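You operate a simulated robot arm through the tools that you are given. There is no shell and no other tool. Be economical: measure what you need, move in short steps, check, and stop when the job is done.

The job below is to be done with a simulated robot arm. You get a single attempt, and the scene is never put back.

## Task
Reject the cracked ball, pass the green check ball, recount the green tray.
Fine: cracked ball in the red reject box; reset the tally, then one press for each ball in the green check tray.

Only the result counts: the job must be done as asked and must still hold three seconds after the hand-in. Knocking over, shifting, dropping, spilling or breaking anything else fails it.

## Robot
A 6-joint arm with a two-finger parallel gripper, fixed in place. Base frame: the origin is at the foot of the arm, x ahead of it, y to its left, z up; the work surface is at about z = 800. Units: mm, degrees, N and s.
With the tool pointing down near the work surface it reaches from about 260 to 680 mm from the base axis. Its first joint turns from -66.0 to 66.0 degrees. Payload 2.9 kg.
The TCP is the grasp point between the finger pads, 30 mm short of the fingertips. In the tool frame z runs along the fingers and y along their closing line. The gripper opens to 110 mm. The fingers are 20 mm wide and 10 mm thick; the gripper's body (48 by 112 mm) begins 55 mm behind the TCP.
Orientation is told as [roll, pitch, yaw] about the base's x, y, z axes, in that order, counted from this pose: with the fingers straight down and closing along the base's y, the tool's x points along the base's -x, its y along +y and its z along -z.

## Interface
- The arm moves only by the tool step_arm. Its argument "steps" is one flat list of numbers, 7 for each row, row after row: the turn, a rotation vector about the tool's x, y, z in degrees, then the shift along the tool's x, y, z in mm, then the opening, from 0 (shut) to 1 (fully open). In form: [rx, ry, rz, x, y, z, claw, rx, ry, rz, x, y, z, claw, ...]. A call has 1 to 10 rows; each row is the pose to reach, as a shift and turn from the pose commanded when the call began, along the tool's axes at that moment. A row lasts 0.2 s, in which the tool goes at most 50 mm and 8.6 degrees; a call with a longer step from one row to the next is refused whole, and so is a gripper value outside its range. Where a pose cannot be reached the arm comes as near as it can. A force on the tool above 80 N (or 10 N above the force at the start of the call, whichever is more), or a blocked arm, ends the call early, and 0.2 s more pass. Each finger travels about 108 mm/s and halts on what it meets, pressing with about 42 N; the grip force reading is that of the motor and also rises with nothing between the fingers. The clock runs only during rows and for 0.2 s after the last one: add rows that repeat a pose to give the fingers time. The reply holds the time, the measured pose of the TCP, the force on the tool along the base axes, the opening and the grip force, in the units named above and with some noise, with the torque about the TCP (base axes, N m) and any sound that the robot's microphone picked up.
- Cameras (640 x 400 px; columns grow to the right, rows downward): "scene" is fixed at [64, 433.7, 1388.8]; the picture's right is [-0.85, -0.52, 0.00], its down [-0.30, 0.49, -0.82] and it looks along [0.42, -0.70, -0.58] (base axes); focal length 335 px, centre (320, 200). "wrist" rides on the gripper at [72, 17, -103] in the tool frame; the picture's right is [-0.23, 0.97, 0.00], its down [-0.76, -0.18, -0.62] and it looks along [-0.61, -0.14, 0.78] (tool axes); focal length 222 px, centre (320, 200). There is no depth. A picture from a camera that has moved, and an enlarged one, comes with that camera's place and axes in the base frame and with its lens. The place of the scene camera against the robot may be out by one fixed shift of up to 18 mm in any direction.
- get_image(camera): a new picture of that camera. No time passes.
- close_up(camera, box): a new picture of the part [left, top, right, bottom] of that camera's present view, enlarged. No time passes.
- sign_off(): hands the job in; it is judged then, once.

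Work in short steps. Places have to be worked out from the pictures, the camera data and where the tool is seen: move nearer, look again, correct. Check each grasp and each placing, and mend what went wrong. You have 120 turns and 76 pictures in all, those below and enlarged ones among them. Open the gripper and draw the arm clear of the work before you hand the job in, unless the task says otherwise; then end with one line.

The tools are called by a JSON object that holds its "api" and its "payload". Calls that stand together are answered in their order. step_arm: Moves the arm, as the interface text tells. Its arguments: {"type":"object","properties":{"steps":{"type":"array","items":{"type":"number"}}},"required":["steps"]} The other tools are called the same way: get_image (camera) takes a picture; close_up (camera, box) takes an enlarged picture of a part of a camera's view; sign_off () hands the job in.

At the start:

```text
t: 0.0
tool_pos: [441.2, 63.7, 1088.3]
tcp_rot: [-0.1, 0.0, 0.0]
wrist_force: [0.2, -0.5, 0.0]
ft_torque: [0.01, 0.03, 0.04]
width: 110.0
gripper_force: 0.1
```

scene: 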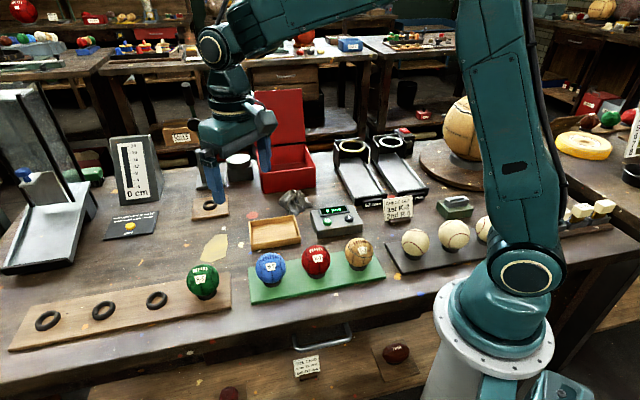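
wrist: 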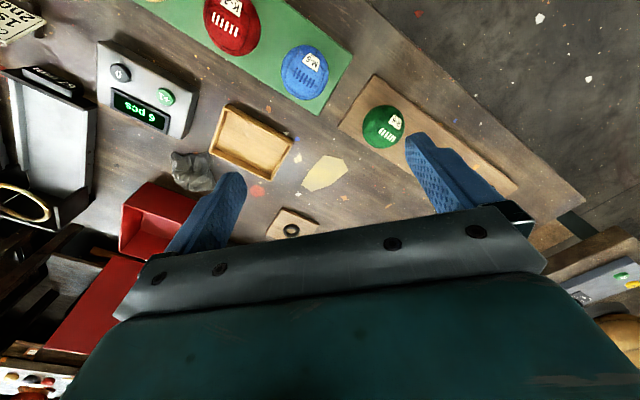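

I'll look closely at the balls, the counter and the notes first.

{"api": "close_up", "payload": {"camera": "scene", "box": [170, 200, 400, 344]}}

{"api": "close_up", "payload": {"camera": "scene", "box": [320, 120, 640, 320]}}

{"api": "close_up", "payload": {"camera": "scene", "box": [0, 80, 320, 280]}}

{"api": "close_up", "payload": {"camera": "scene", "box": [180, 320, 430, 400]}}

```text
2.78 times, centred on (285, 272) of scene
camera zoom: at [64.0, 433.7, 1388.8], right [-0.85, -0.52, 0.0], down [-0.3, 0.49, -0.82], along [0.42, -0.7, -0.58], focal length 929 px, centre (417, 0)
```

zoom: 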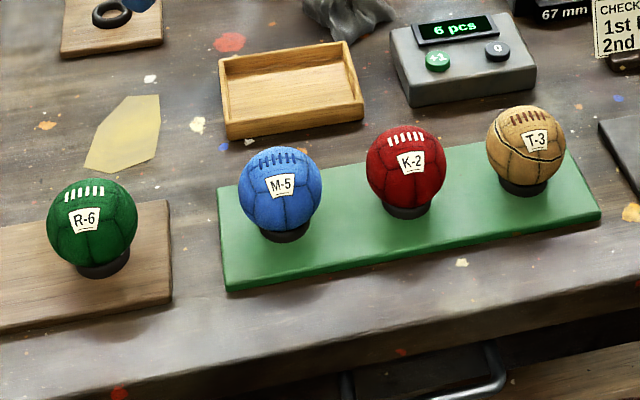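

```text
2.00 times, centred on (480, 220) of scene
camera zoom: at [64.0, 433.7, 1388.8], right [-0.85, -0.52, 0.0], down [-0.3, 0.49, -0.82], along [0.42, -0.7, -0.58], focal length 669 px, centre (0, 160)
```

zoom: 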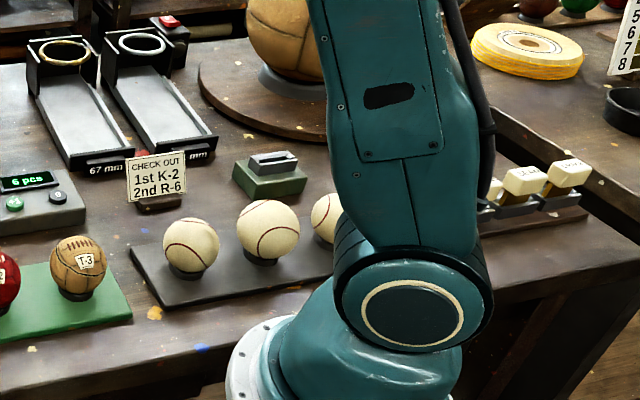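

```text
2.00 times, centred on (160, 180) of scene
camera zoom: at [64.0, 433.7, 1388.8], right [-0.85, -0.52, 0.0], down [-0.3, 0.49, -0.82], along [0.42, -0.7, -0.58], focal length 669 px, centre (640, 240)
```

zoom: 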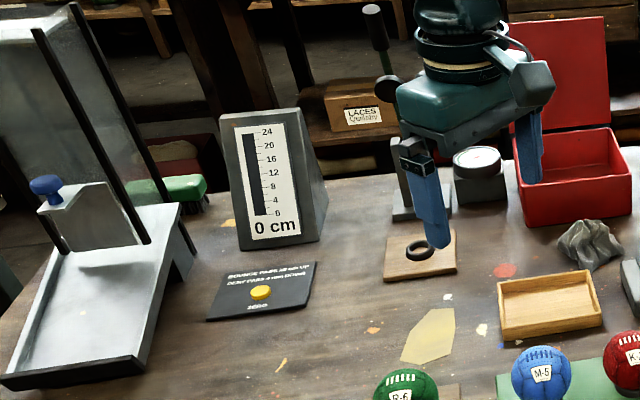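

```text
2.56 times, centred on (305, 360) of scene
camera zoom: at [64.0, 433.7, 1388.8], right [-0.85, -0.52, 0.0], down [-0.3, 0.49, -0.82], along [0.42, -0.7, -0.58], focal length 857 px, centre (358, -210)
```

zoom: 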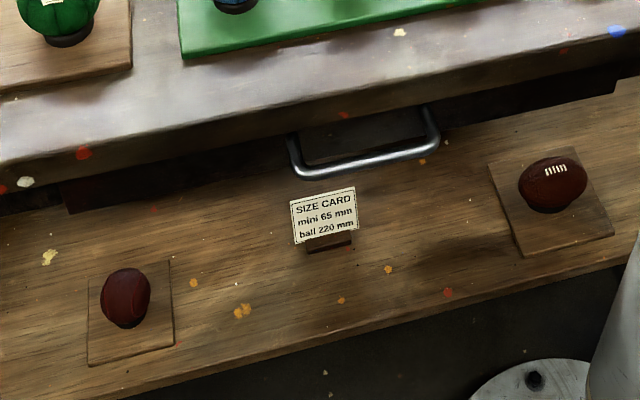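

I need to read the small panels and cards in more detail.

{"api": "close_up", "payload": {"camera": "scene", "box": [90, 190, 190, 252]}}

{"api": "close_up", "payload": {"camera": "scene", "box": [300, 190, 420, 265]}}

{"api": "close_up", "payload": {"camera": "scene", "box": [330, 225, 410, 275]}}

{"api": "close_up", "payload": {"camera": "wrist", "box": [90, 0, 410, 200]}}

```text
6.40 times, centred on (140, 221) of scene
camera zoom: at [64.0, 433.7, 1388.8], right [-0.85, -0.52, 0.0], down [-0.3, 0.49, -0.82], along [0.42, -0.7, -0.58], focal length 2141 px, centre (1472, 66)
```

zoom: 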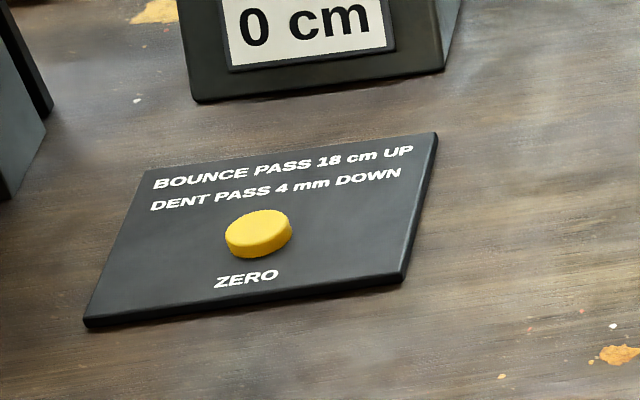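

```text
5.33 times, centred on (360, 228) of scene
camera zoom: at [64.0, 433.7, 1388.8], right [-0.85, -0.52, 0.0], down [-0.3, 0.49, -0.82], along [0.42, -0.7, -0.58], focal length 1784 px, centre (107, 53)
```

zoom: 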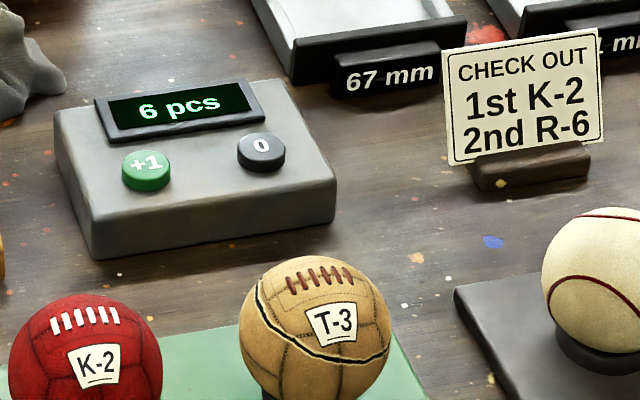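

```text
8.00 times, centred on (370, 250) of scene
camera zoom: at [64.0, 433.7, 1388.8], right [-0.85, -0.52, 0.0], down [-0.3, 0.49, -0.82], along [0.42, -0.7, -0.58], focal length 2677 px, centre (-80, -200)
```

zoom: 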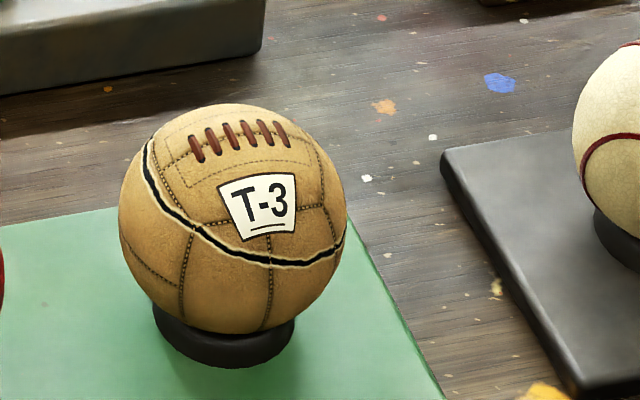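

```text
2.00 times, centred on (250, 100) of wrist
camera zoom: at [368.1, 79.8, 1191.3], right [0.23, 0.97, 0.0], down [0.76, -0.18, 0.62], along [0.61, -0.14, -0.78], focal length 444 px, centre (460, 400)
```

zoom: 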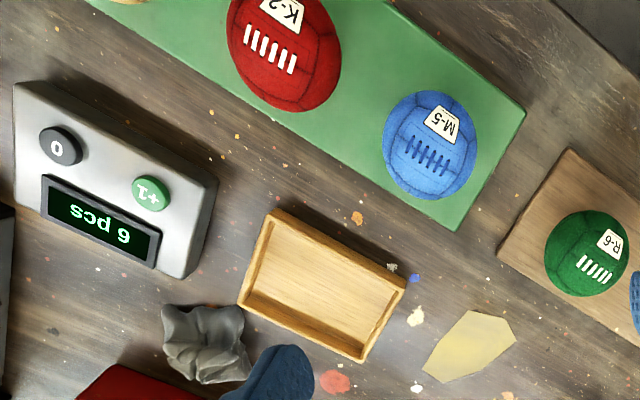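

T-3 (tan) shows the open black crack. I read "pass" as putting the sound green ball R-6 in the green tray seat that T-3 leaves empty, which makes three balls there. Estimates are T-3 ≈ (274,-94), R-6 ≈ (509,144), and the box ≈ (640,-330). I'll move over to the right to see the box and the counter with the wrist camera.

{"api": "step_arm", "payload": {"steps": [0, 0, 0, 7, -43, 0, 0.8, 0, 0, 0, 14, -86, 0, 0.8, 0, 0, 0, 21, -129, 0, 0.8, 0, 0, 0, 28, -172, 0, 0.8, 0, 0, 0, 35, -215, 0, 0.8, 0, 0, 0, 41, -254, 0, 0.8]}}

{"api": "get_image", "payload": {"camera": "wrist"}}

```text
t: 1.4
tool_pos: [398.3, -191.6, 1090.6]
tcp_rot: [0.0, -0.1, 0.1]
wrist_force: [0.9, -0.1, -0.7]
ft_torque: [-0.04, -0.03, 0.05]
width: 88.2
gripper_force: 0.1
```

```text
65 pictures are left
camera wrist: at [324.1, -176.7, 1193.3], right [0.23, 0.97, 0.0], down [0.76, -0.18, 0.62], along [0.61, -0.14, -0.78], focal length 222 px, centre (320, 200)
```

wrist: 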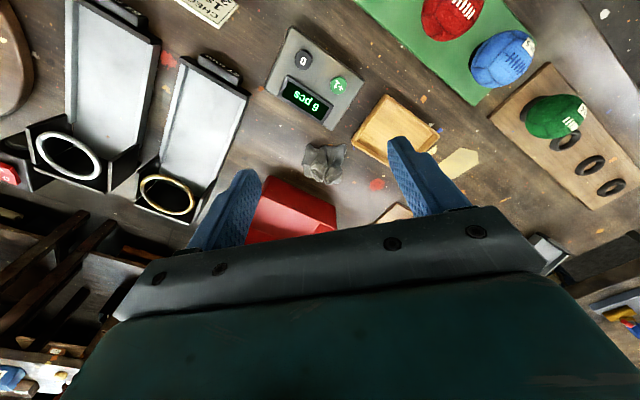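

{"api": "close_up", "payload": {"camera": "wrist", "box": [230, 140, 390, 240]}}

{"api": "close_up", "payload": {"camera": "scene", "box": [220, 80, 340, 220]}}

```text
4.00 times, centred on (310, 190) of wrist
camera zoom: at [324.1, -176.7, 1193.3], right [0.23, 0.97, 0.0], down [0.76, -0.18, 0.62], along [0.61, -0.14, -0.78], focal length 888 px, centre (360, 240)
```

zoom: 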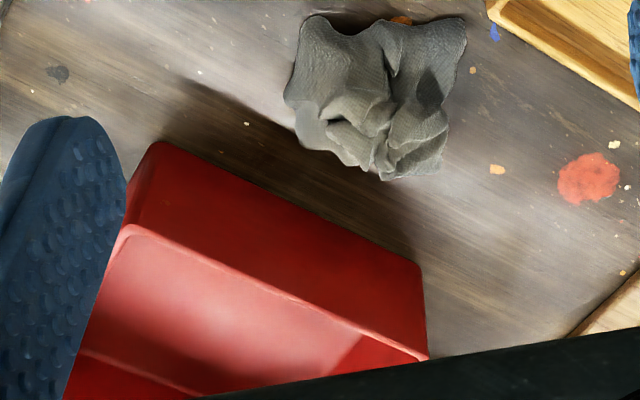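

```text
2.86 times, centred on (280, 150) of scene
camera zoom: at [64.0, 433.7, 1388.8], right [-0.85, -0.52, 0.0], down [-0.3, 0.49, -0.82], along [0.42, -0.7, -0.58], focal length 956 px, centre (434, 343)
```

zoom: 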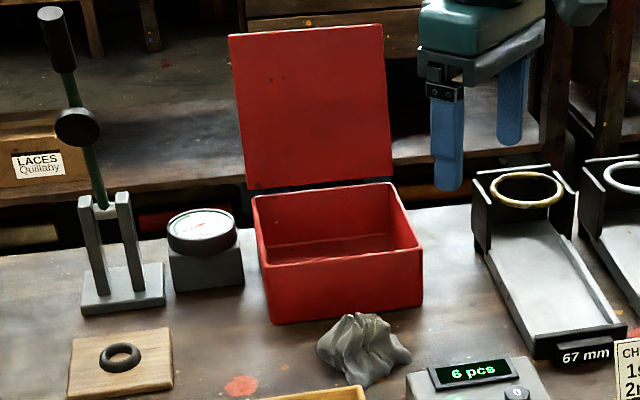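

The box's near rim runs from about (543,-336) to (657,-218) with the rim at z≈872; the buttons are at about (401,-165) for +1 and (357,-206) for 0. I'll move above T-3 at a safe height to measure it.

{"api": "step_arm", "payload": {"steps": [0, 0, 0, 22, 20, 26, 0.8, 0, 0, 0, 44, 40, 52, 0.8, 0, 0, 0, 66, 60, 78, 0.8, 0, 0, 0, 88, 80, 104, 0.8, 0, 0, 0, 108, 98, 130, 0.8, 0, 0, 0, 108, 98, 130, 0.8]}}

{"api": "get_image", "payload": {"camera": "wrist"}}

{"api": "get_image", "payload": {"camera": "scene"}}

```text
t: 2.8
tool_pos: [293.4, -92.4, 959.4]
tcp_rot: [0.1, 0.0, 0.0]
wrist_force: [0.4, 0.4, 0.5]
ft_torque: [-0.01, -0.02, 0.01]
width: 87.9
gripper_force: 0.1
```

```text
62 pictures are left
camera wrist: at [220.2, -77.1, 1062.2], right [0.23, 0.97, 0.0], down [0.76, -0.18, 0.62], along [0.61, -0.14, -0.78], focal length 222 px, centre (320, 200)
```

wrist: 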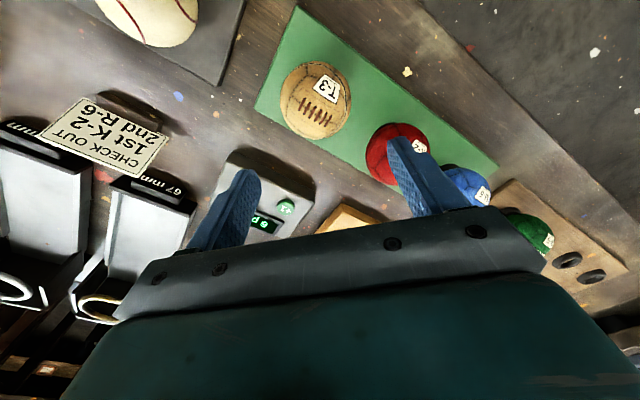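

```text
61 pictures are left
```

scene: 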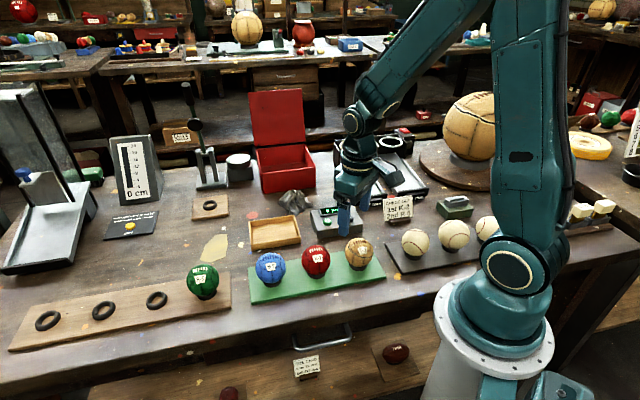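

T-3's centre works out at about (274,-93,847). I'll descend with the fingers open 88 mm on either side of it in y.

{"api": "step_arm", "payload": {"steps": [0, 0, 0, 19, -1, 20, 0.8, 0, 0, 0, 19, -1, 50, 0.8, 0, 0, 0, 19, -1, 75, 0.8, 0, 0, 0, 19, -1, 75, 0.8]}}

{"api": "get_image", "payload": {"camera": "wrist"}}

{"api": "close_up", "payload": {"camera": "scene", "box": [300, 190, 420, 300]}}

```text
t: 3.8
tool_pos: [272.5, -91.0, 883.0]
tcp_rot: [0.1, 0.0, 0.0]
wrist_force: [0.0, -0.1, 0.2]
ft_torque: [-0.04, 0.02, 0.05]
width: 88.1
gripper_force: 0.0
```

```text
60 pictures are left
camera wrist: at [199.3, -75.7, 986.3], right [0.23, 0.97, 0.0], down [0.76, -0.18, 0.62], along [0.61, -0.14, -0.78], focal length 222 px, centre (320, 200)
```

wrist: 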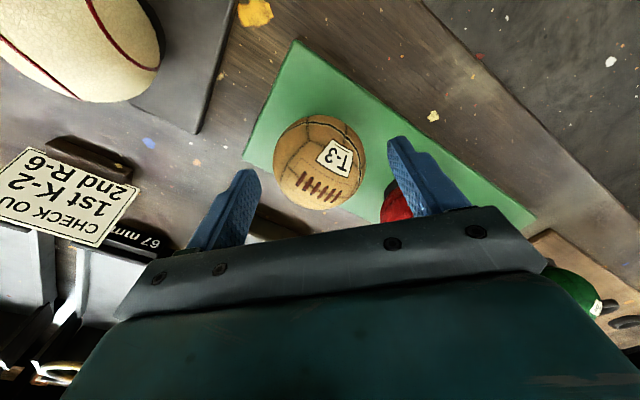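

```text
3.64 times, centred on (360, 245) of scene
camera zoom: at [64.0, 433.7, 1388.8], right [-0.85, -0.52, 0.0], down [-0.3, 0.49, -0.82], along [0.42, -0.7, -0.58], focal length 1217 px, centre (174, 36)
```

zoom: 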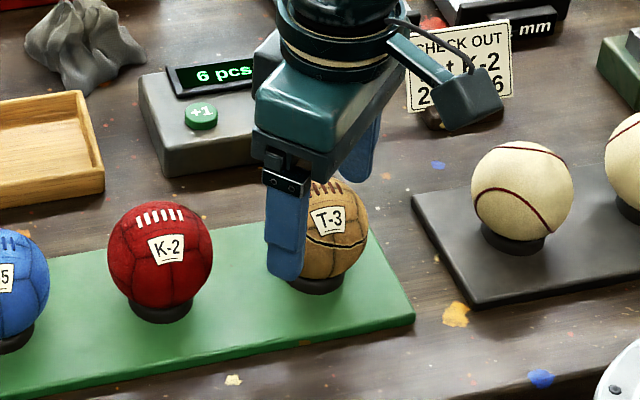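

Centred within about 2 mm. I'll correct, descend to z≈850 and close.

{"api": "step_arm", "payload": {"steps": [0, 0, 0, -2, -2, 16, 0.8, 0, 0, 0, -2, -2, 33, 0.8, 0, 0, 0, -2, -2, 33, 0.8]}}

{"api": "close_up", "payload": {"camera": "scene", "box": [300, 190, 420, 300]}}

```text
t: 4.6
tool_pos: [275.4, -93.3, 849.1]
tcp_rot: [0.0, 0.1, 0.0]
wrist_force: [-0.2, 0.7, 0.2]
ft_torque: [0.0, -0.01, 0.03]
width: 88.0
gripper_force: 0.0
```

```text
3.64 times, centred on (360, 245) of scene
camera zoom: at [64.0, 433.7, 1388.8], right [-0.85, -0.52, 0.0], down [-0.3, 0.49, -0.82], along [0.42, -0.7, -0.58], focal length 1217 px, centre (174, 36)
```

zoom: 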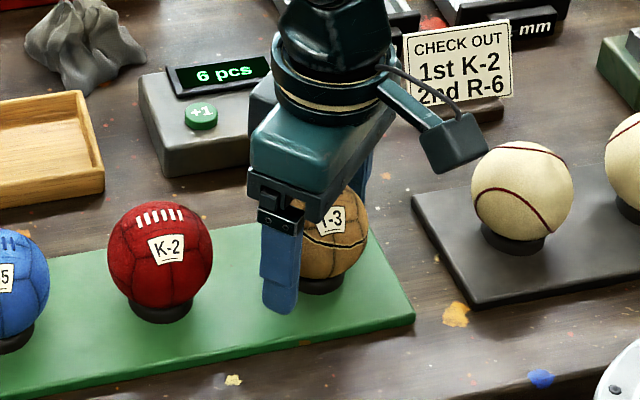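

Fingers straddle the ball and clear the board. I'll close now.

{"api": "step_arm", "payload": {"steps": [0, 0, 0, 0, 0, 0, 0.5, 0, 0, 0, 0, 0, 0, 0.5, 0, 0, 0, 0, 0, 0, 0.5]}}

```text
t: 5.4
tool_pos: [275.6, -94.3, 848.8]
tcp_rot: [0.0, -0.1, 0.1]
wrist_force: [0.1, 0.0, 0.4]
ft_torque: [-0.03, 0.0, -0.01]
width: 63.8
gripper_force: 41.3
```

Gripped at 63.8 mm. I'll lift it straight up.

{"api": "step_arm", "payload": {"steps": [0, 0, 0, 0, 0, -15, 0.5, 0, 0, 0, 0, 0, -50, 0.5, 0, 0, 0, 0, 0, -95, 0.5, 0, 0, 0, 0, 0, -125, 0.5, 0, 0, 0, 0, 0, -125, 0.5]}}

{"api": "get_image", "payload": {"camera": "wrist"}}

{"api": "close_up", "payload": {"camera": "scene", "box": [220, 150, 420, 300]}}

```text
t: 6.6
tool_pos: [274.0, -93.7, 973.5]
tcp_rot: [0.0, -0.1, 0.0]
wrist_force: [-0.4, 0.5, -0.4]
ft_torque: [-0.03, 0.02, -0.01]
width: 63.8
gripper_force: 42.0
```

```text
57 pictures are left
camera wrist: at [200.0, -79.1, 1076.6], right [0.23, 0.97, 0.0], down [0.76, -0.18, 0.62], along [0.61, -0.14, -0.78], focal length 222 px, centre (320, 200)
```

wrist: 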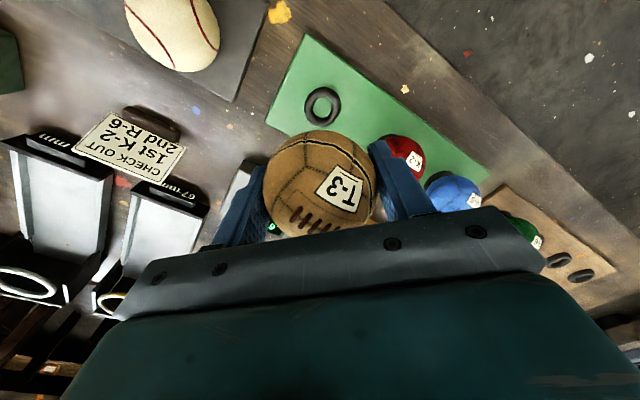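

```text
2.67 times, centred on (320, 225) of scene
camera zoom: at [64.0, 433.7, 1388.8], right [-0.85, -0.52, 0.0], down [-0.3, 0.49, -0.82], along [0.42, -0.7, -0.58], focal length 892 px, centre (320, 133)
```

zoom: 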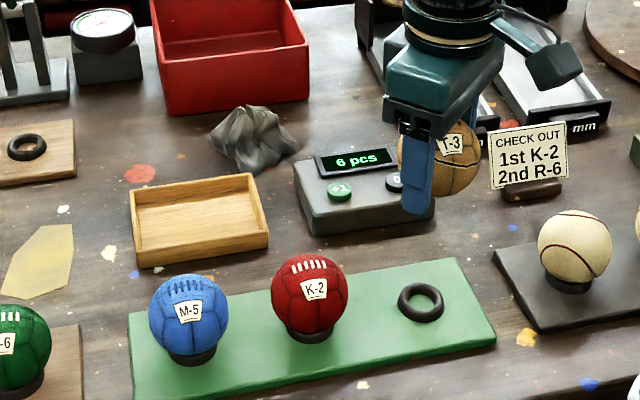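

The ball is held and its seat ring stayed at about (274,-93). I'll carry it over toward the box, turning the fingers to close along the box's long side.

{"api": "step_arm", "payload": {"steps": [0, 0, 5.5, -41, -26, 0, 0.5, 0, 0, 11, -82, -52, 0, 0.5, 0, 0, 16.5, -123, -78, 0, 0.5, 0, 0, 22, -164, -104, 0, 0.5, 0, 0, 27.5, -205, -130, 0, 0.5, 0, 0, 33, -246, -156, 0, 0.5, 0, 0, 38.5, -287, -182, 0, 0.5, 0, 0, 44, -320, -205, 0, 0.5, 0, 0, 44, -320, -205, 0, 0.5]}}

{"api": "get_image", "payload": {"camera": "wrist"}}

{"api": "close_up", "payload": {"camera": "scene", "box": [200, 70, 360, 220]}}

```text
t: 8.6
tool_pos: [597.3, -297.4, 973.7]
tcp_rot: [-0.2, 0.2, -44.1]
wrist_force: [0.5, 0.0, -0.2]
ft_torque: [0.0, 0.01, -0.03]
width: 63.6
gripper_force: 42.1
```

```text
55 pictures are left
camera wrist: at [556.9, -237.1, 1077.3], right [0.84, 0.54, 0.0], down [0.43, -0.66, 0.62], along [0.34, -0.52, -0.78], focal length 222 px, centre (320, 200)
```

wrist: 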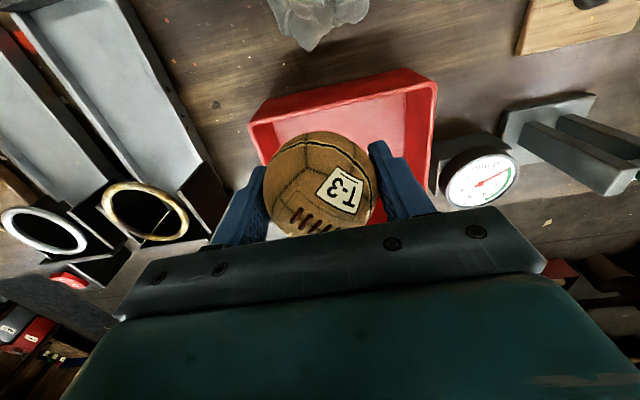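

```text
2.67 times, centred on (280, 145) of scene
camera zoom: at [64.0, 433.7, 1388.8], right [-0.85, -0.52, 0.0], down [-0.3, 0.49, -0.82], along [0.42, -0.7, -0.58], focal length 892 px, centre (427, 347)
```

zoom: 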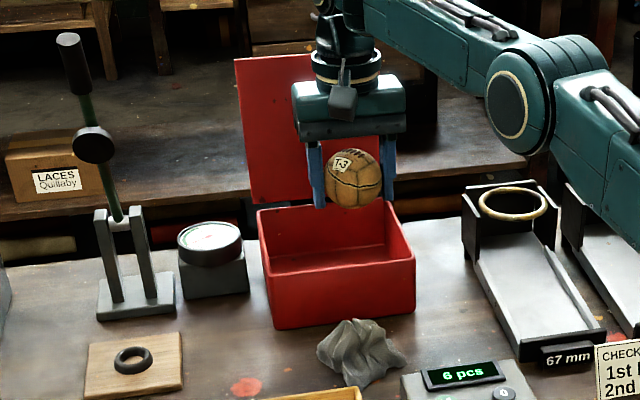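

The box is confirmed: near rim from (542,-334) to (658,-218), with a depth of about 120 mm. I need about 35 mm more along the depth direction, so I'll try that at this height first.

{"api": "step_arm", "payload": {"steps": [0, 0, 0, -18, 0, 0, 0.5, 0, 0, 0, -38, 0, 0, 0.5, 0, 0, 0, -38, 0, 30, 0.5, 0, 0, 0, -38, 0, 50, 0.5, 0, 0, 0, -38, 0, 50, 0.5]}}

{"api": "close_up", "payload": {"camera": "scene", "box": [200, 70, 360, 220]}}

```text
t: 9.8
tool_pos: [601.6, -315.8, 927.3]
tcp_rot: [0.1, 0.0, -44.0]
wrist_force: [-1.0, 0.6, -0.9]
ft_torque: [0.02, -0.01, -0.02]
width: 64.0
gripper_force: 42.0
out of reach, approached as far as the arm can: row 1, 2, 3, 4, 5
```

```text
2.67 times, centred on (280, 145) of scene
camera zoom: at [64.0, 433.7, 1388.8], right [-0.85, -0.52, 0.0], down [-0.3, 0.49, -0.82], along [0.42, -0.7, -0.58], focal length 892 px, centre (427, 347)
```

zoom: 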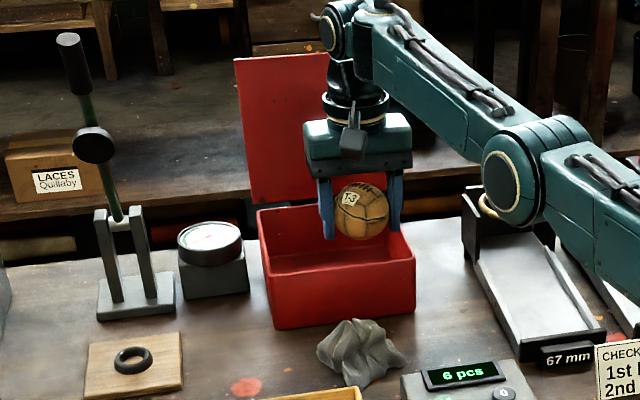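

The upright tool is at its reach limit (r≈680). I'll tilt the fingers outward about the closing axis to gain reach.

{"api": "step_arm", "payload": {"steps": [0, -7, 0, 0, 0, 0, 0.5, 0, -14, 0, 0, 0, 0, 0.5, 0, -20, 0, 0, 0, 0, 0.5, 0, -20, 0, 0, 0, 0, 0.5]}}

{"api": "get_image", "payload": {"camera": "wrist"}}

```text
t: 10.8
tool_pos: [653.0, -328.7, 947.8]
tcp_rot: [0.2, -18.4, -42.9]
wrist_force: [-1.8, -1.5, -1.2]
ft_torque: [0.13, -0.17, 0.02]
width: 63.6
gripper_force: 42.7
out of reach, approached as far as the arm can: row 1, 2, 3, 4
```

```text
52 pictures are left
camera wrist: at [589.1, -250.4, 1022.4], right [0.82, 0.57, 0.07], down [0.26, -0.49, 0.83], along [0.51, -0.66, -0.55], focal length 222 px, centre (320, 200)
```

wrist: 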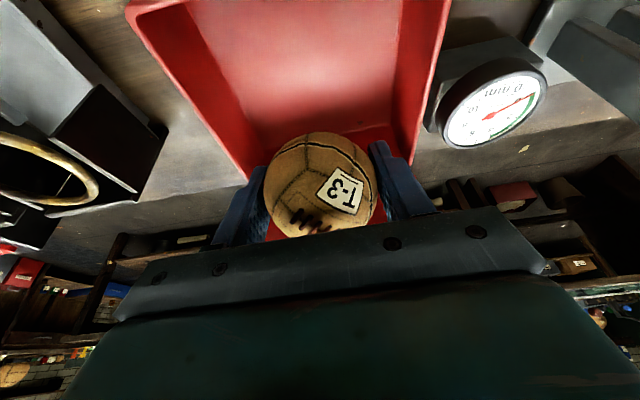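

It's now about (653,-329,948) with an 18° tilt, near the box centre. I'll take a small test step down to see how the commanded pose behaves.

{"api": "step_arm", "payload": {"steps": [0, 0, 0, 6, 0, 11, 0.5, 0, 0, 0, 12, 0, 22, 0.5, 0, 0, 0, 12, 0, 22, 0.5]}}

{"api": "close_up", "payload": {"camera": "scene", "box": [200, 70, 360, 220]}}

```text
t: 11.6
tool_pos: [659.2, -337.6, 924.9]
tcp_rot: [-1.2, -20.0, -43.7]
wrist_force: [-0.1, 0.7, -1.3]
ft_torque: [-0.01, 0.0, 0.01]
width: 63.9
gripper_force: 42.4
out of reach, approached as far as the arm can: row 1, 2, 3
```

```text
2.67 times, centred on (280, 145) of scene
camera zoom: at [64.0, 433.7, 1388.8], right [-0.85, -0.52, 0.0], down [-0.3, 0.49, -0.82], along [0.42, -0.7, -0.58], focal length 892 px, centre (427, 347)
```

zoom: 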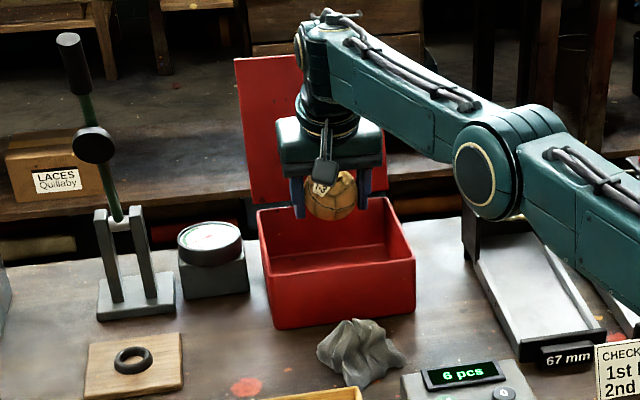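

It's at depth ≈85 of 120. I'll pull back inward about 30 mm at this height, toward the base, to get solidly within reach.

{"api": "step_arm", "payload": {"steps": [0, 0, 0, 14, 0, -5, 0.5, 0, 0, 0, 28, 0, -10, 0.5, 0, 0, 0, 28, 0, -10, 0.5]}}

```text
t: 12.4
tool_pos: [627.4, -308.2, 921.9]
tcp_rot: [0.0, -20.0, -44.0]
wrist_force: [0.6, -0.5, -0.8]
ft_torque: [0.0, 0.06, -0.02]
width: 63.4
gripper_force: 42.2
```

{"api": "step_arm", "payload": {"steps": [0, 0, 0, -11.6, 0, 14.8, 0.5, 0, 0, 0, -3.1, 0, 38.3, 0.5, 0, 0, 0, 5.4, 0, 61.8, 0.5, 0, 0, 0, 5.4, 0, 61.8, 0.5]}}

{"api": "get_image", "payload": {"camera": "wrist"}}

{"api": "close_up", "payload": {"camera": "scene", "box": [200, 70, 360, 220]}}

```text
t: 13.4
tool_pos: [639.0, -319.9, 861.6]
tcp_rot: [0.0, -20.0, -43.9]
wrist_force: [-0.3, -0.6, -1.4]
ft_torque: [-0.01, -0.01, -0.01]
width: 63.8
gripper_force: 41.7
```

```text
50 pictures are left
camera wrist: at [575.4, -238.3, 934.2], right [0.83, 0.55, 0.08], down [0.24, -0.48, 0.85], along [0.5, -0.68, -0.53], focal length 222 px, centre (320, 200)
```

wrist: 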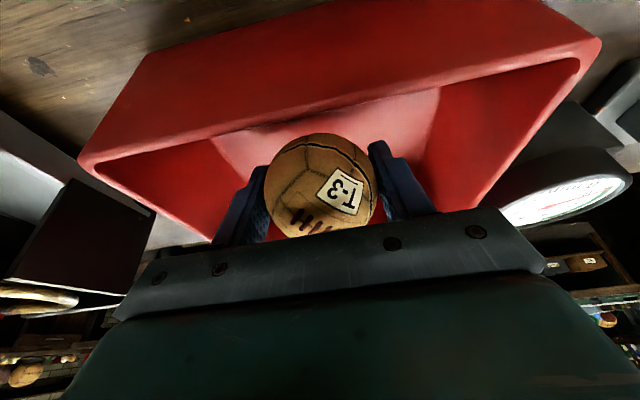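

```text
2.67 times, centred on (280, 145) of scene
camera zoom: at [64.0, 433.7, 1388.8], right [-0.85, -0.52, 0.0], down [-0.3, 0.49, -0.82], along [0.42, -0.7, -0.58], focal length 892 px, centre (427, 347)
```

zoom: 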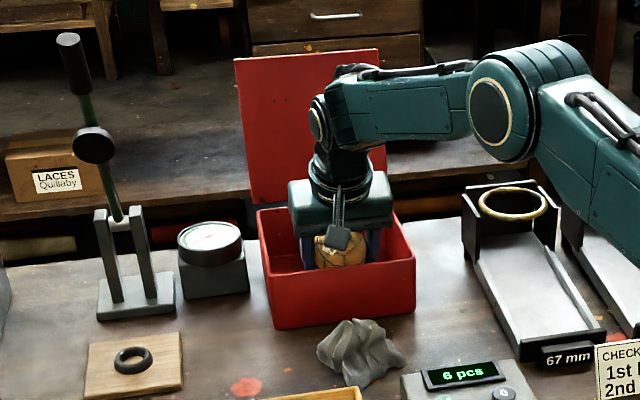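

The ball is down in the middle of the box. I'll lower it another 18 mm and open gently.

{"api": "step_arm", "payload": {"steps": [0, 0, 0, 6.1, 0, 16.9, 0.5, 0, 0, 0, 6.1, 0, 16.9, 0.5, 0, 0, 0, 6.1, 0, 16.9, 0.65, 0, 0, 0, 6.1, 0, 16.9, 0.75, 0, 0, 0, 6.1, 0, 16.9, 0.75]}}

{"api": "get_image", "payload": {"camera": "wrist"}}

```text
t: 14.6
tool_pos: [638.1, -320.8, 846.1]
tcp_rot: [0.0, -20.0, -44.0]
wrist_force: [-0.3, 0.4, -0.8]
ft_torque: [-0.01, 0.0, -0.01]
width: 82.6
gripper_force: 0.0
```

```text
48 pictures are left
camera wrist: at [574.9, -237.9, 917.4], right [0.83, 0.55, 0.08], down [0.24, -0.48, 0.85], along [0.5, -0.68, -0.53], focal length 222 px, centre (320, 200)
```

wrist: 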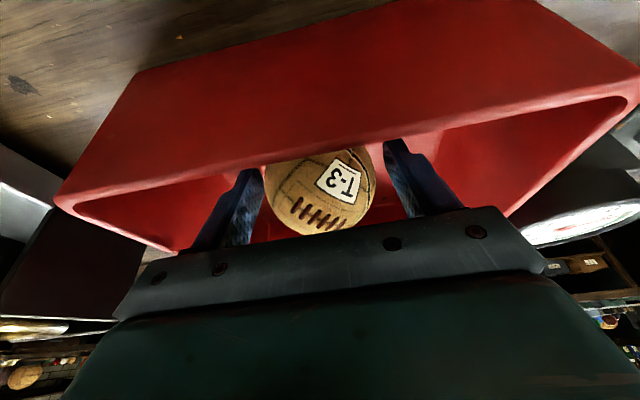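

Released. I'll rise straight up, then inward and upright.

{"api": "step_arm", "payload": {"steps": [0, 0, 0, -12, 0, -33, 0.75, 0, 0, 0, -22, 0, -66, 0.75, 0, 0, 0, -12, 0, -105, 0.75, 0, 7, 0, 5, 0, -125, 0.75, 0, 14, 0, 28, 0, -140, 0.75, 0, 20, 0, 60, 0, -145, 0.75, 0, 20, 0, 60, 0, -145, 0.75]}}

{"api": "close_up", "payload": {"camera": "scene", "box": [200, 70, 360, 220]}}

{"api": "get_image", "payload": {"camera": "wrist"}}

```text
t: 16.2
tool_pos: [563.6, -247.3, 961.7]
tcp_rot: [0.0, 0.1, -43.9]
wrist_force: [0.1, -0.2, 0.9]
ft_torque: [0.02, 0.02, -0.01]
width: 82.5
gripper_force: 0.0
```

```text
2.67 times, centred on (280, 145) of scene
camera zoom: at [64.0, 433.7, 1388.8], right [-0.85, -0.52, 0.0], down [-0.3, 0.49, -0.82], along [0.42, -0.7, -0.58], focal length 892 px, centre (427, 347)
```

zoom: 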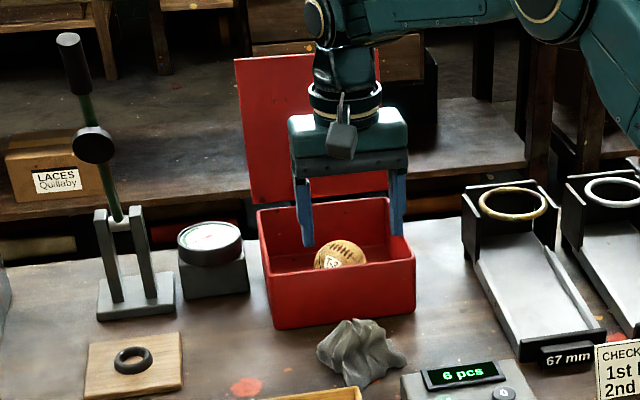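

```text
46 pictures are left
camera wrist: at [522.4, -186.1, 1065.1], right [0.84, 0.54, 0.0], down [0.42, -0.66, 0.62], along [0.34, -0.52, -0.78], focal length 222 px, centre (320, 200)
```

wrist: 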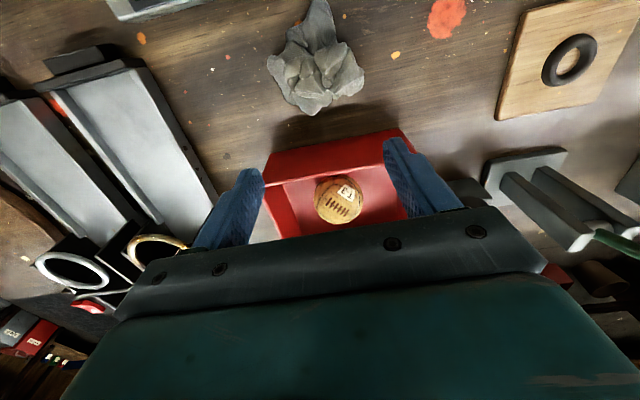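

T-3 rests in the reject box. Now R-6: I'll swing over to it, turning the yaw back to 0, and inspect it.

{"api": "step_arm", "payload": {"steps": [0, 0, -5, 36, 25, -10, 0.8, 0, 0, -10, 73, 50, -20, 0.8, 0, 0, -15, 110, 75, -20, 0.8, 0, 0, -20, 147, 100, -20, 0.8, 0, 0, -25, 184, 124, -20, 0.8, 0, 0, -30, 221, 149, -20, 0.8, 0, 0, -35, 258, 174, -20, 0.8, 0, 0, -40, 295, 199, -20, 0.8, 0, 0, -44, 332, 223, -20, 0.8, 0, 0, -44, 332, 223, -20, 0.8]}}

{"api": "get_image", "payload": {"camera": "wrist"}}

```text
t: 18.4
tool_pos: [475.2, 144.6, 977.5]
tcp_rot: [0.0, -0.1, 0.1]
wrist_force: [0.8, -0.9, 0.1]
ft_torque: [0.02, -0.04, 0.04]
width: 88.0
gripper_force: 0.0
```

```text
45 pictures are left
camera wrist: at [402.4, 159.4, 1080.7], right [0.23, 0.97, 0.0], down [0.76, -0.18, 0.62], along [0.61, -0.14, -0.78], focal length 222 px, centre (320, 200)
```

wrist: 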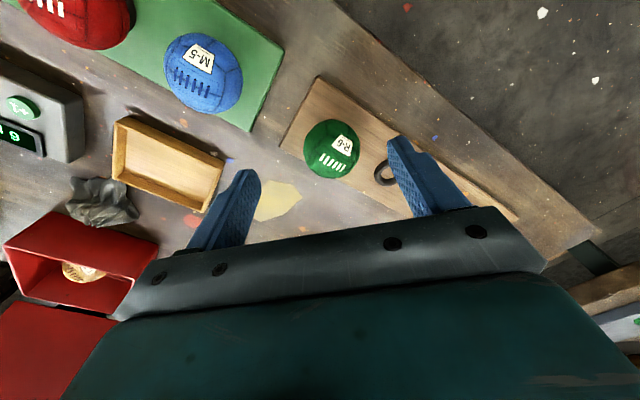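

R-6 works out at (515,146.5,847), matching the first estimate. I'll descend around it.

{"api": "step_arm", "payload": {"steps": [0, 0, 0, -20, 1, 20, 0.8, 0, 0, 0, -40, 2, 45, 0.8, 0, 0, 0, -40, 2, 80, 0.8, 0, 0, 0, -40, 2, 90, 0.8, 0, 0, 0, -40, 2, 90, 0.8]}}

{"api": "get_image", "payload": {"camera": "wrist"}}

{"api": "close_up", "payload": {"camera": "scene", "box": [150, 220, 270, 310]}}

```text
t: 19.6
tool_pos: [518.3, 145.1, 891.7]
tcp_rot: [0.1, 0.0, 0.0]
wrist_force: [1.5, -0.2, 0.3]
ft_torque: [-0.01, -0.02, -0.03]
width: 88.2
gripper_force: 0.0
```

```text
44 pictures are left
camera wrist: at [444.5, 159.4, 993.4], right [0.23, 0.97, 0.0], down [0.76, -0.18, 0.62], along [0.61, -0.14, -0.78], focal length 222 px, centre (320, 200)
```

wrist: 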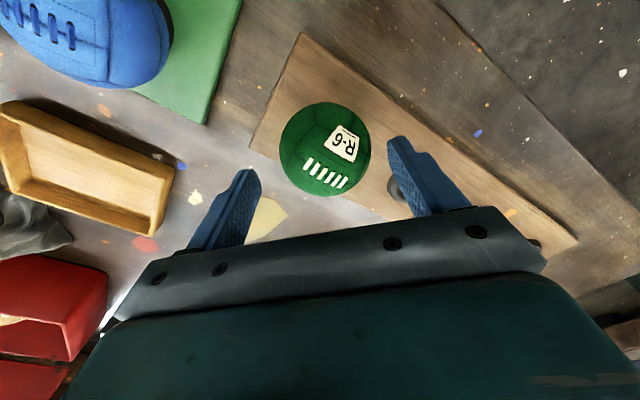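

```text
4.44 times, centred on (210, 265) of scene
camera zoom: at [64.0, 433.7, 1388.8], right [-0.85, -0.52, 0.0], down [-0.3, 0.49, -0.82], along [0.42, -0.7, -0.58], focal length 1487 px, centre (809, -89)
```

zoom: 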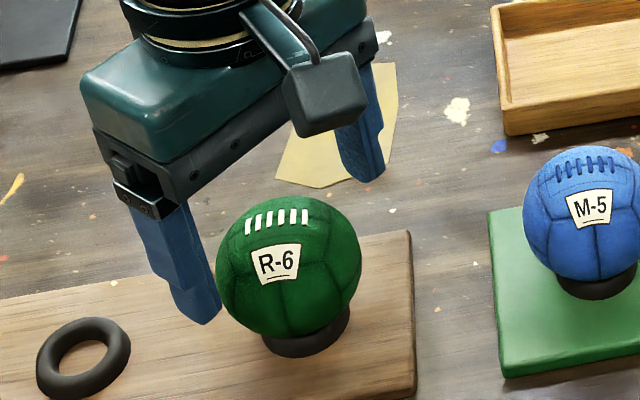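

R-6 is centred between the fingers. I'll descend to z≈850 and then let it settle.

{"api": "step_arm", "payload": {"steps": [0, 0, 0, 1, 0, 18, 0.8, 0, 0, 0, 1, 0, 38, 0.8, 0, 0, 0, 1, 0, 38, 0.8, 0, 0, 0, 1, 0, 38, 0.8]}}

{"api": "get_image", "payload": {"camera": "wrist"}}

```text
t: 20.6
tool_pos: [518.1, 145.5, 851.9]
tcp_rot: [0.0, 0.0, 0.0]
wrist_force: [-0.5, 0.9, -0.1]
ft_torque: [-0.02, 0.0, -0.01]
width: 88.1
gripper_force: 0.0
```

```text
42 pictures are left
camera wrist: at [444.5, 160.0, 955.5], right [0.23, 0.97, 0.0], down [0.76, -0.18, 0.62], along [0.61, -0.14, -0.78], focal length 222 px, centre (320, 200)
```

wrist: 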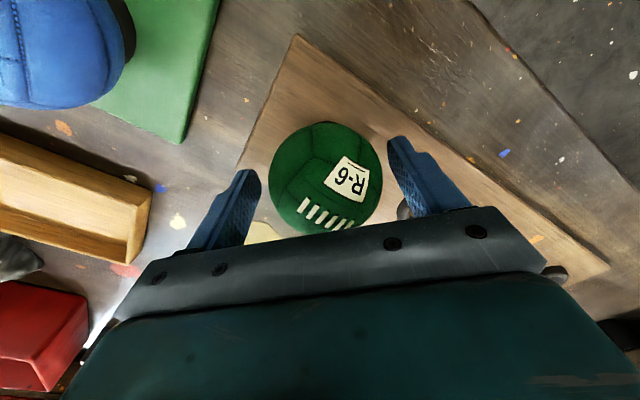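

I'll shift about 2 mm to centre and close.

{"api": "step_arm", "payload": {"steps": [0, 0, 0, 2.4, 1.6, 2, 0.8, 0, 0, 0, 2.4, 1.6, 2, 0.8, 0, 0, 0, 2.4, 1.6, 2, 0.5, 0, 0, 0, 2.4, 1.6, 2, 0.5, 0, 0, 0, 2.4, 1.6, 2, 0.5]}}

```text
t: 21.8
tool_pos: [516.4, 147.7, 849.9]
tcp_rot: [0.0, 0.1, -0.1]
wrist_force: [1.5, 1.2, 0.2]
ft_torque: [0.02, 0.01, 0.01]
width: 63.8
gripper_force: 41.8
```

Gripped at 63.8 mm. I'll lift and carry it above T-3's old seat.

{"api": "step_arm", "payload": {"steps": [0, 0, 0, 0, 0, -15, 0.5, 0, 0, 0, 0, 0, -55, 0.5, 0, 0, 0, 0, 0, -100, 0.5, 0, 0, 0, 30, -30, -115, 0.5, 0, 0, 0, 64, -64, -115, 0.5, 0, 0, 0, 98, -98, -115, 0.5, 0, 0, 0, 132, -132, -115, 0.5, 0, 0, 0, 166, -166, -115, 0.5, 0, 0, 0, 200, -200, -115, 0.5, 0, 0, 0, 230, -230, -115, 0.5]}}

{"api": "step_arm", "payload": {"steps": [0, 0, 0, 11, -11, 0, 0.5, 0, 0, 0, 11, -11, 20, 0.5, 0, 0, 0, 11, -11, 35, 0.5, 0, 0, 0, 11, -11, 35, 0.5]}}

{"api": "get_image", "payload": {"camera": "wrist"}}

{"api": "close_up", "payload": {"camera": "scene", "box": [170, 170, 430, 310]}}

```text
t: 24.0
tool_pos: [281.3, -77.8, 966.6]
tcp_rot: [0.0, 0.0, 0.0]
wrist_force: [0.6, -0.8, -1.5]
ft_torque: [-0.01, -0.03, 0.04]
width: 63.8
gripper_force: 41.5
```

```text
t: 25.0
tool_pos: [271.7, -92.0, 931.0]
tcp_rot: [0.0, 0.0, 0.1]
wrist_force: [-0.2, -0.1, -1.7]
ft_torque: [-0.03, 0.0, -0.02]
width: 63.8
gripper_force: 42.0
```

```text
41 pictures are left
camera wrist: at [197.4, -77.6, 1034.5], right [0.23, 0.97, 0.0], down [0.76, -0.18, 0.62], along [0.61, -0.14, -0.78], focal length 222 px, centre (320, 200)
```

wrist: 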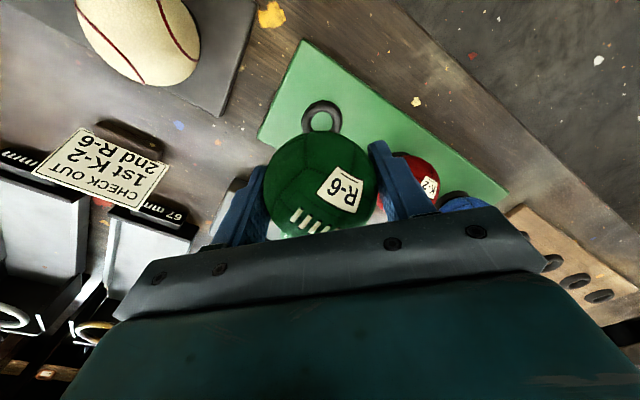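

```text
2.46 times, centred on (300, 240) of scene
camera zoom: at [64.0, 433.7, 1388.8], right [-0.85, -0.52, 0.0], down [-0.3, 0.49, -0.82], along [0.42, -0.7, -0.58], focal length 824 px, centre (369, 102)
```

zoom: 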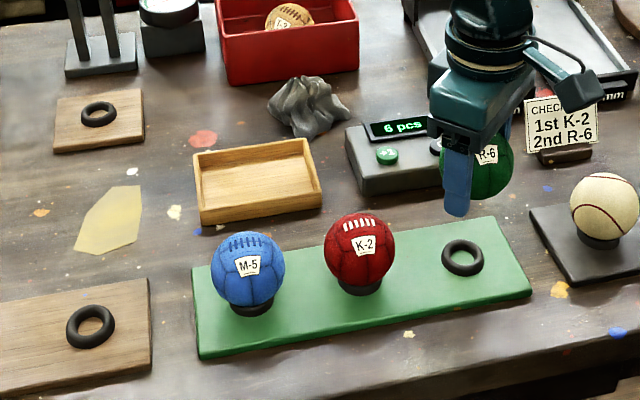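

The seat ring is visible beneath the ball. I'll fine-correct by (+3.5,-1.7) mm and lower to 10 mm above the seat before a last check.

{"api": "step_arm", "payload": {"steps": [0, 0, 0, -3.5, -1.7, 10, 0.5, 0, 0, 0, -3.5, -1.7, 40, 0.5, 0, 0, 0, -3.5, -1.7, 70, 0.5, 0, 0, 0, -3.5, -1.7, 70, 0.5]}}

{"api": "close_up", "payload": {"camera": "scene", "box": [300, 200, 420, 300]}}

{"api": "get_image", "payload": {"camera": "wrist"}}

```text
t: 26.0
tool_pos: [274.9, -92.3, 858.3]
tcp_rot: [0.0, 0.0, 0.0]
wrist_force: [0.5, 0.1, -0.5]
ft_torque: [-0.05, -0.02, -0.02]
width: 63.6
gripper_force: 42.1
```

```text
4.00 times, centred on (360, 250) of scene
camera zoom: at [64.0, 433.7, 1388.8], right [-0.85, -0.52, 0.0], down [-0.3, 0.49, -0.82], along [0.42, -0.7, -0.58], focal length 1338 px, centre (160, 0)
```

zoom: 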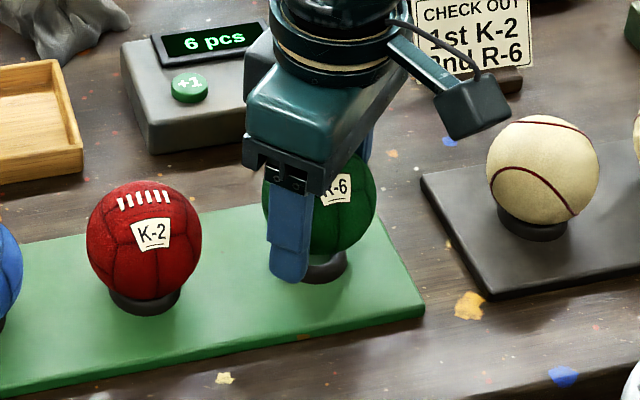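

```text
38 pictures are left
camera wrist: at [200.8, -77.8, 961.5], right [0.23, 0.97, 0.0], down [0.76, -0.18, 0.62], along [0.61, -0.14, -0.78], focal length 222 px, centre (320, 200)
```

wrist: 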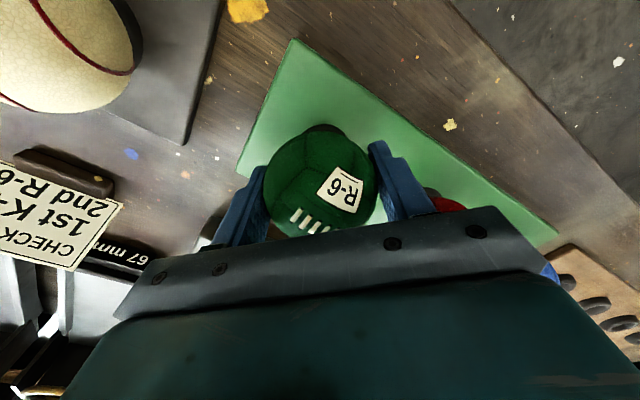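

Ball and ring line up. I'll lower the last 8 mm.

{"api": "step_arm", "payload": {"steps": [0, 0, 0, 0, -1, 5, 0.5, 0, 0, 0, 0, -1, 8, 0.5, 0, 0, 0, 0, -1, 8, 0.5]}}

{"api": "close_up", "payload": {"camera": "scene", "box": [300, 200, 420, 300]}}

```text
t: 26.8
tool_pos: [276.0, -94.9, 851.5]
tcp_rot: [-0.1, 0.0, 0.0]
wrist_force: [0.8, -0.2, -1.2]
ft_torque: [-0.03, -0.03, -0.02]
width: 63.5
gripper_force: 42.2
```

```text
4.00 times, centred on (360, 250) of scene
camera zoom: at [64.0, 433.7, 1388.8], right [-0.85, -0.52, 0.0], down [-0.3, 0.49, -0.82], along [0.42, -0.7, -0.58], focal length 1338 px, centre (160, 0)
```

zoom: 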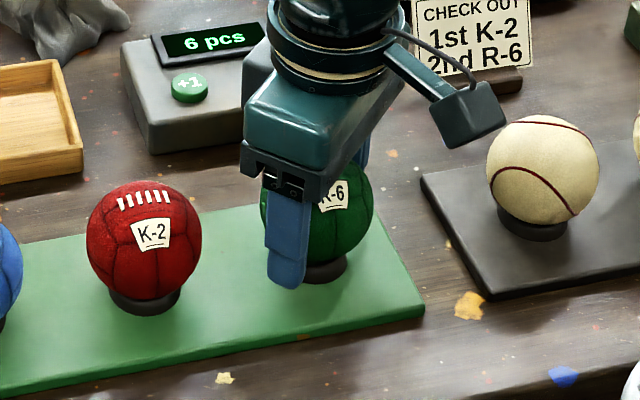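

No contact felt yet; 2 mm more.

{"api": "step_arm", "payload": {"steps": [0, 0, 0, 0, 0.5, 1, 0.5, 0, 0, 0, 0, 0.5, 2, 0.5, 0, 0, 0, 0, 0.5, 2, 0.5]}}

```text
t: 27.6
tool_pos: [277.8, -93.7, 849.6]
tcp_rot: [0.1, 0.1, 0.1]
wrist_force: [-8.1, 5.2, 29.8]
ft_torque: [-0.06, -0.01, -0.02]
width: 63.8
gripper_force: 41.9
```

Contact is 30 N with a side push toward -x,+y, so the ball is slightly off to +x,-y. I'll ease up 1 mm, shift 1.5 mm, and check again.

{"api": "step_arm", "payload": {"steps": [0, 0, 0, 0, 0, -1.2, 0.5, 0, 0, 0, 2, 1, -1.2, 0.5, 0, 0, 0, 2, 1, -0.4, 0.5, 0, 0, 0, 2, 1, -0.4, 0.5]}}

```text
t: 28.6
tool_pos: [276.1, -94.6, 849.3]
tcp_rot: [0.0, 0.0, 0.0]
wrist_force: [0.1, 0.2, -0.9]
ft_torque: [-0.01, 0.0, -0.05]
width: 63.7
gripper_force: 42.4
```

The side load is gone and it sits at seat height. I'll open slowly.

{"api": "step_arm", "payload": {"steps": [0, 0, 0, 0, 0, 0.4, 0.5, 0, 0, 0, 0, 0, 0.4, 0.62, 0, 0, 0, 0, 0, 0.4, 0.72, 0, 0, 0, 0, 0, 0.4, 0.8, 0, 0, 0, 0, 0, 0.4, 0.8]}}

{"api": "close_up", "payload": {"camera": "scene", "box": [300, 200, 420, 300]}}

{"api": "get_image", "payload": {"camera": "wrist"}}

```text
t: 29.8
tool_pos: [276.5, -94.9, 851.0]
tcp_rot: [0.0, 0.0, 0.0]
wrist_force: [-1.4, 0.2, -0.4]
ft_torque: [-0.01, -0.02, -0.03]
width: 88.1
gripper_force: 0.1
```

```text
4.00 times, centred on (360, 250) of scene
camera zoom: at [64.0, 433.7, 1388.8], right [-0.85, -0.52, 0.0], down [-0.3, 0.49, -0.82], along [0.42, -0.7, -0.58], focal length 1338 px, centre (160, 0)
```

zoom: 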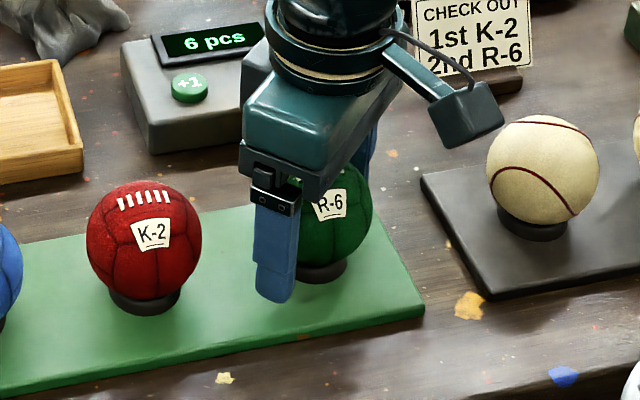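

```text
35 pictures are left
camera wrist: at [203.7, -80.0, 953.3], right [0.23, 0.97, 0.0], down [0.76, -0.18, 0.62], along [0.61, -0.14, -0.78], focal length 222 px, centre (320, 200)
```

wrist: 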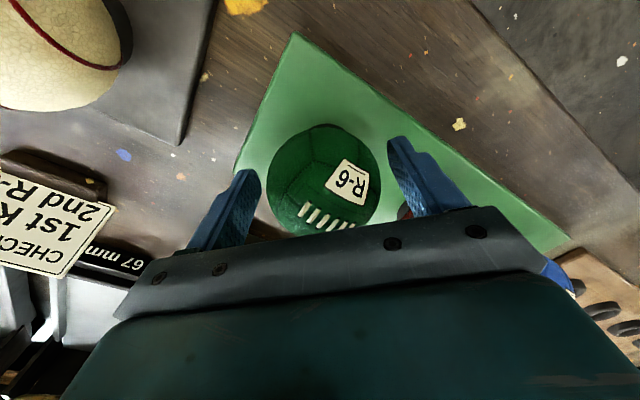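

The ball is resting on the seat. I'll rise straight up, clear of it, and look.

{"api": "step_arm", "payload": {"steps": [0, 0, 0, 0, 0, -20, 0.8, 0, 0, 0, 0, 0, -60, 0.8, 0, 0, 0, 0, 0, -105, 0.8, 0, 0, 0, 0, 0, -135, 0.8, 0, 0, 0, 0, 0, -135, 0.4]}}

{"api": "close_up", "payload": {"camera": "scene", "box": [170, 170, 430, 310]}}

{"api": "get_image", "payload": {"camera": "wrist"}}

```text
t: 31.0
tool_pos: [277.6, -97.7, 986.4]
tcp_rot: [0.0, 0.0, -0.1]
wrist_force: [0.0, -0.5, -0.5]
ft_torque: [-0.01, 0.02, -0.04]
width: 44.0
gripper_force: 0.1
```

```text
2.46 times, centred on (300, 240) of scene
camera zoom: at [64.0, 433.7, 1388.8], right [-0.85, -0.52, 0.0], down [-0.3, 0.49, -0.82], along [0.42, -0.7, -0.58], focal length 824 px, centre (369, 102)
```

zoom: 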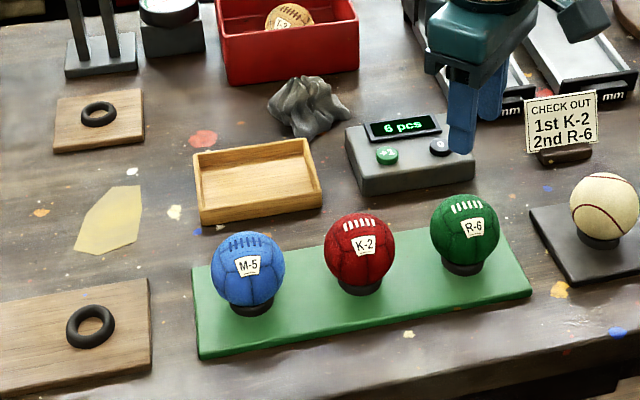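

```text
33 pictures are left
camera wrist: at [204.2, -82.1, 1089.2], right [0.23, 0.97, 0.0], down [0.76, -0.18, 0.62], along [0.61, -0.14, -0.78], focal length 222 px, centre (320, 200)
```

wrist: 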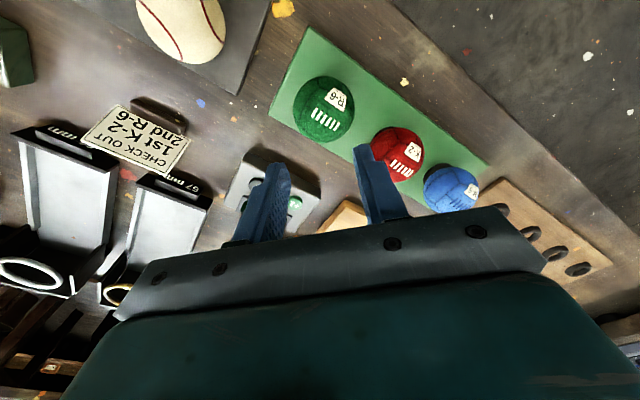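

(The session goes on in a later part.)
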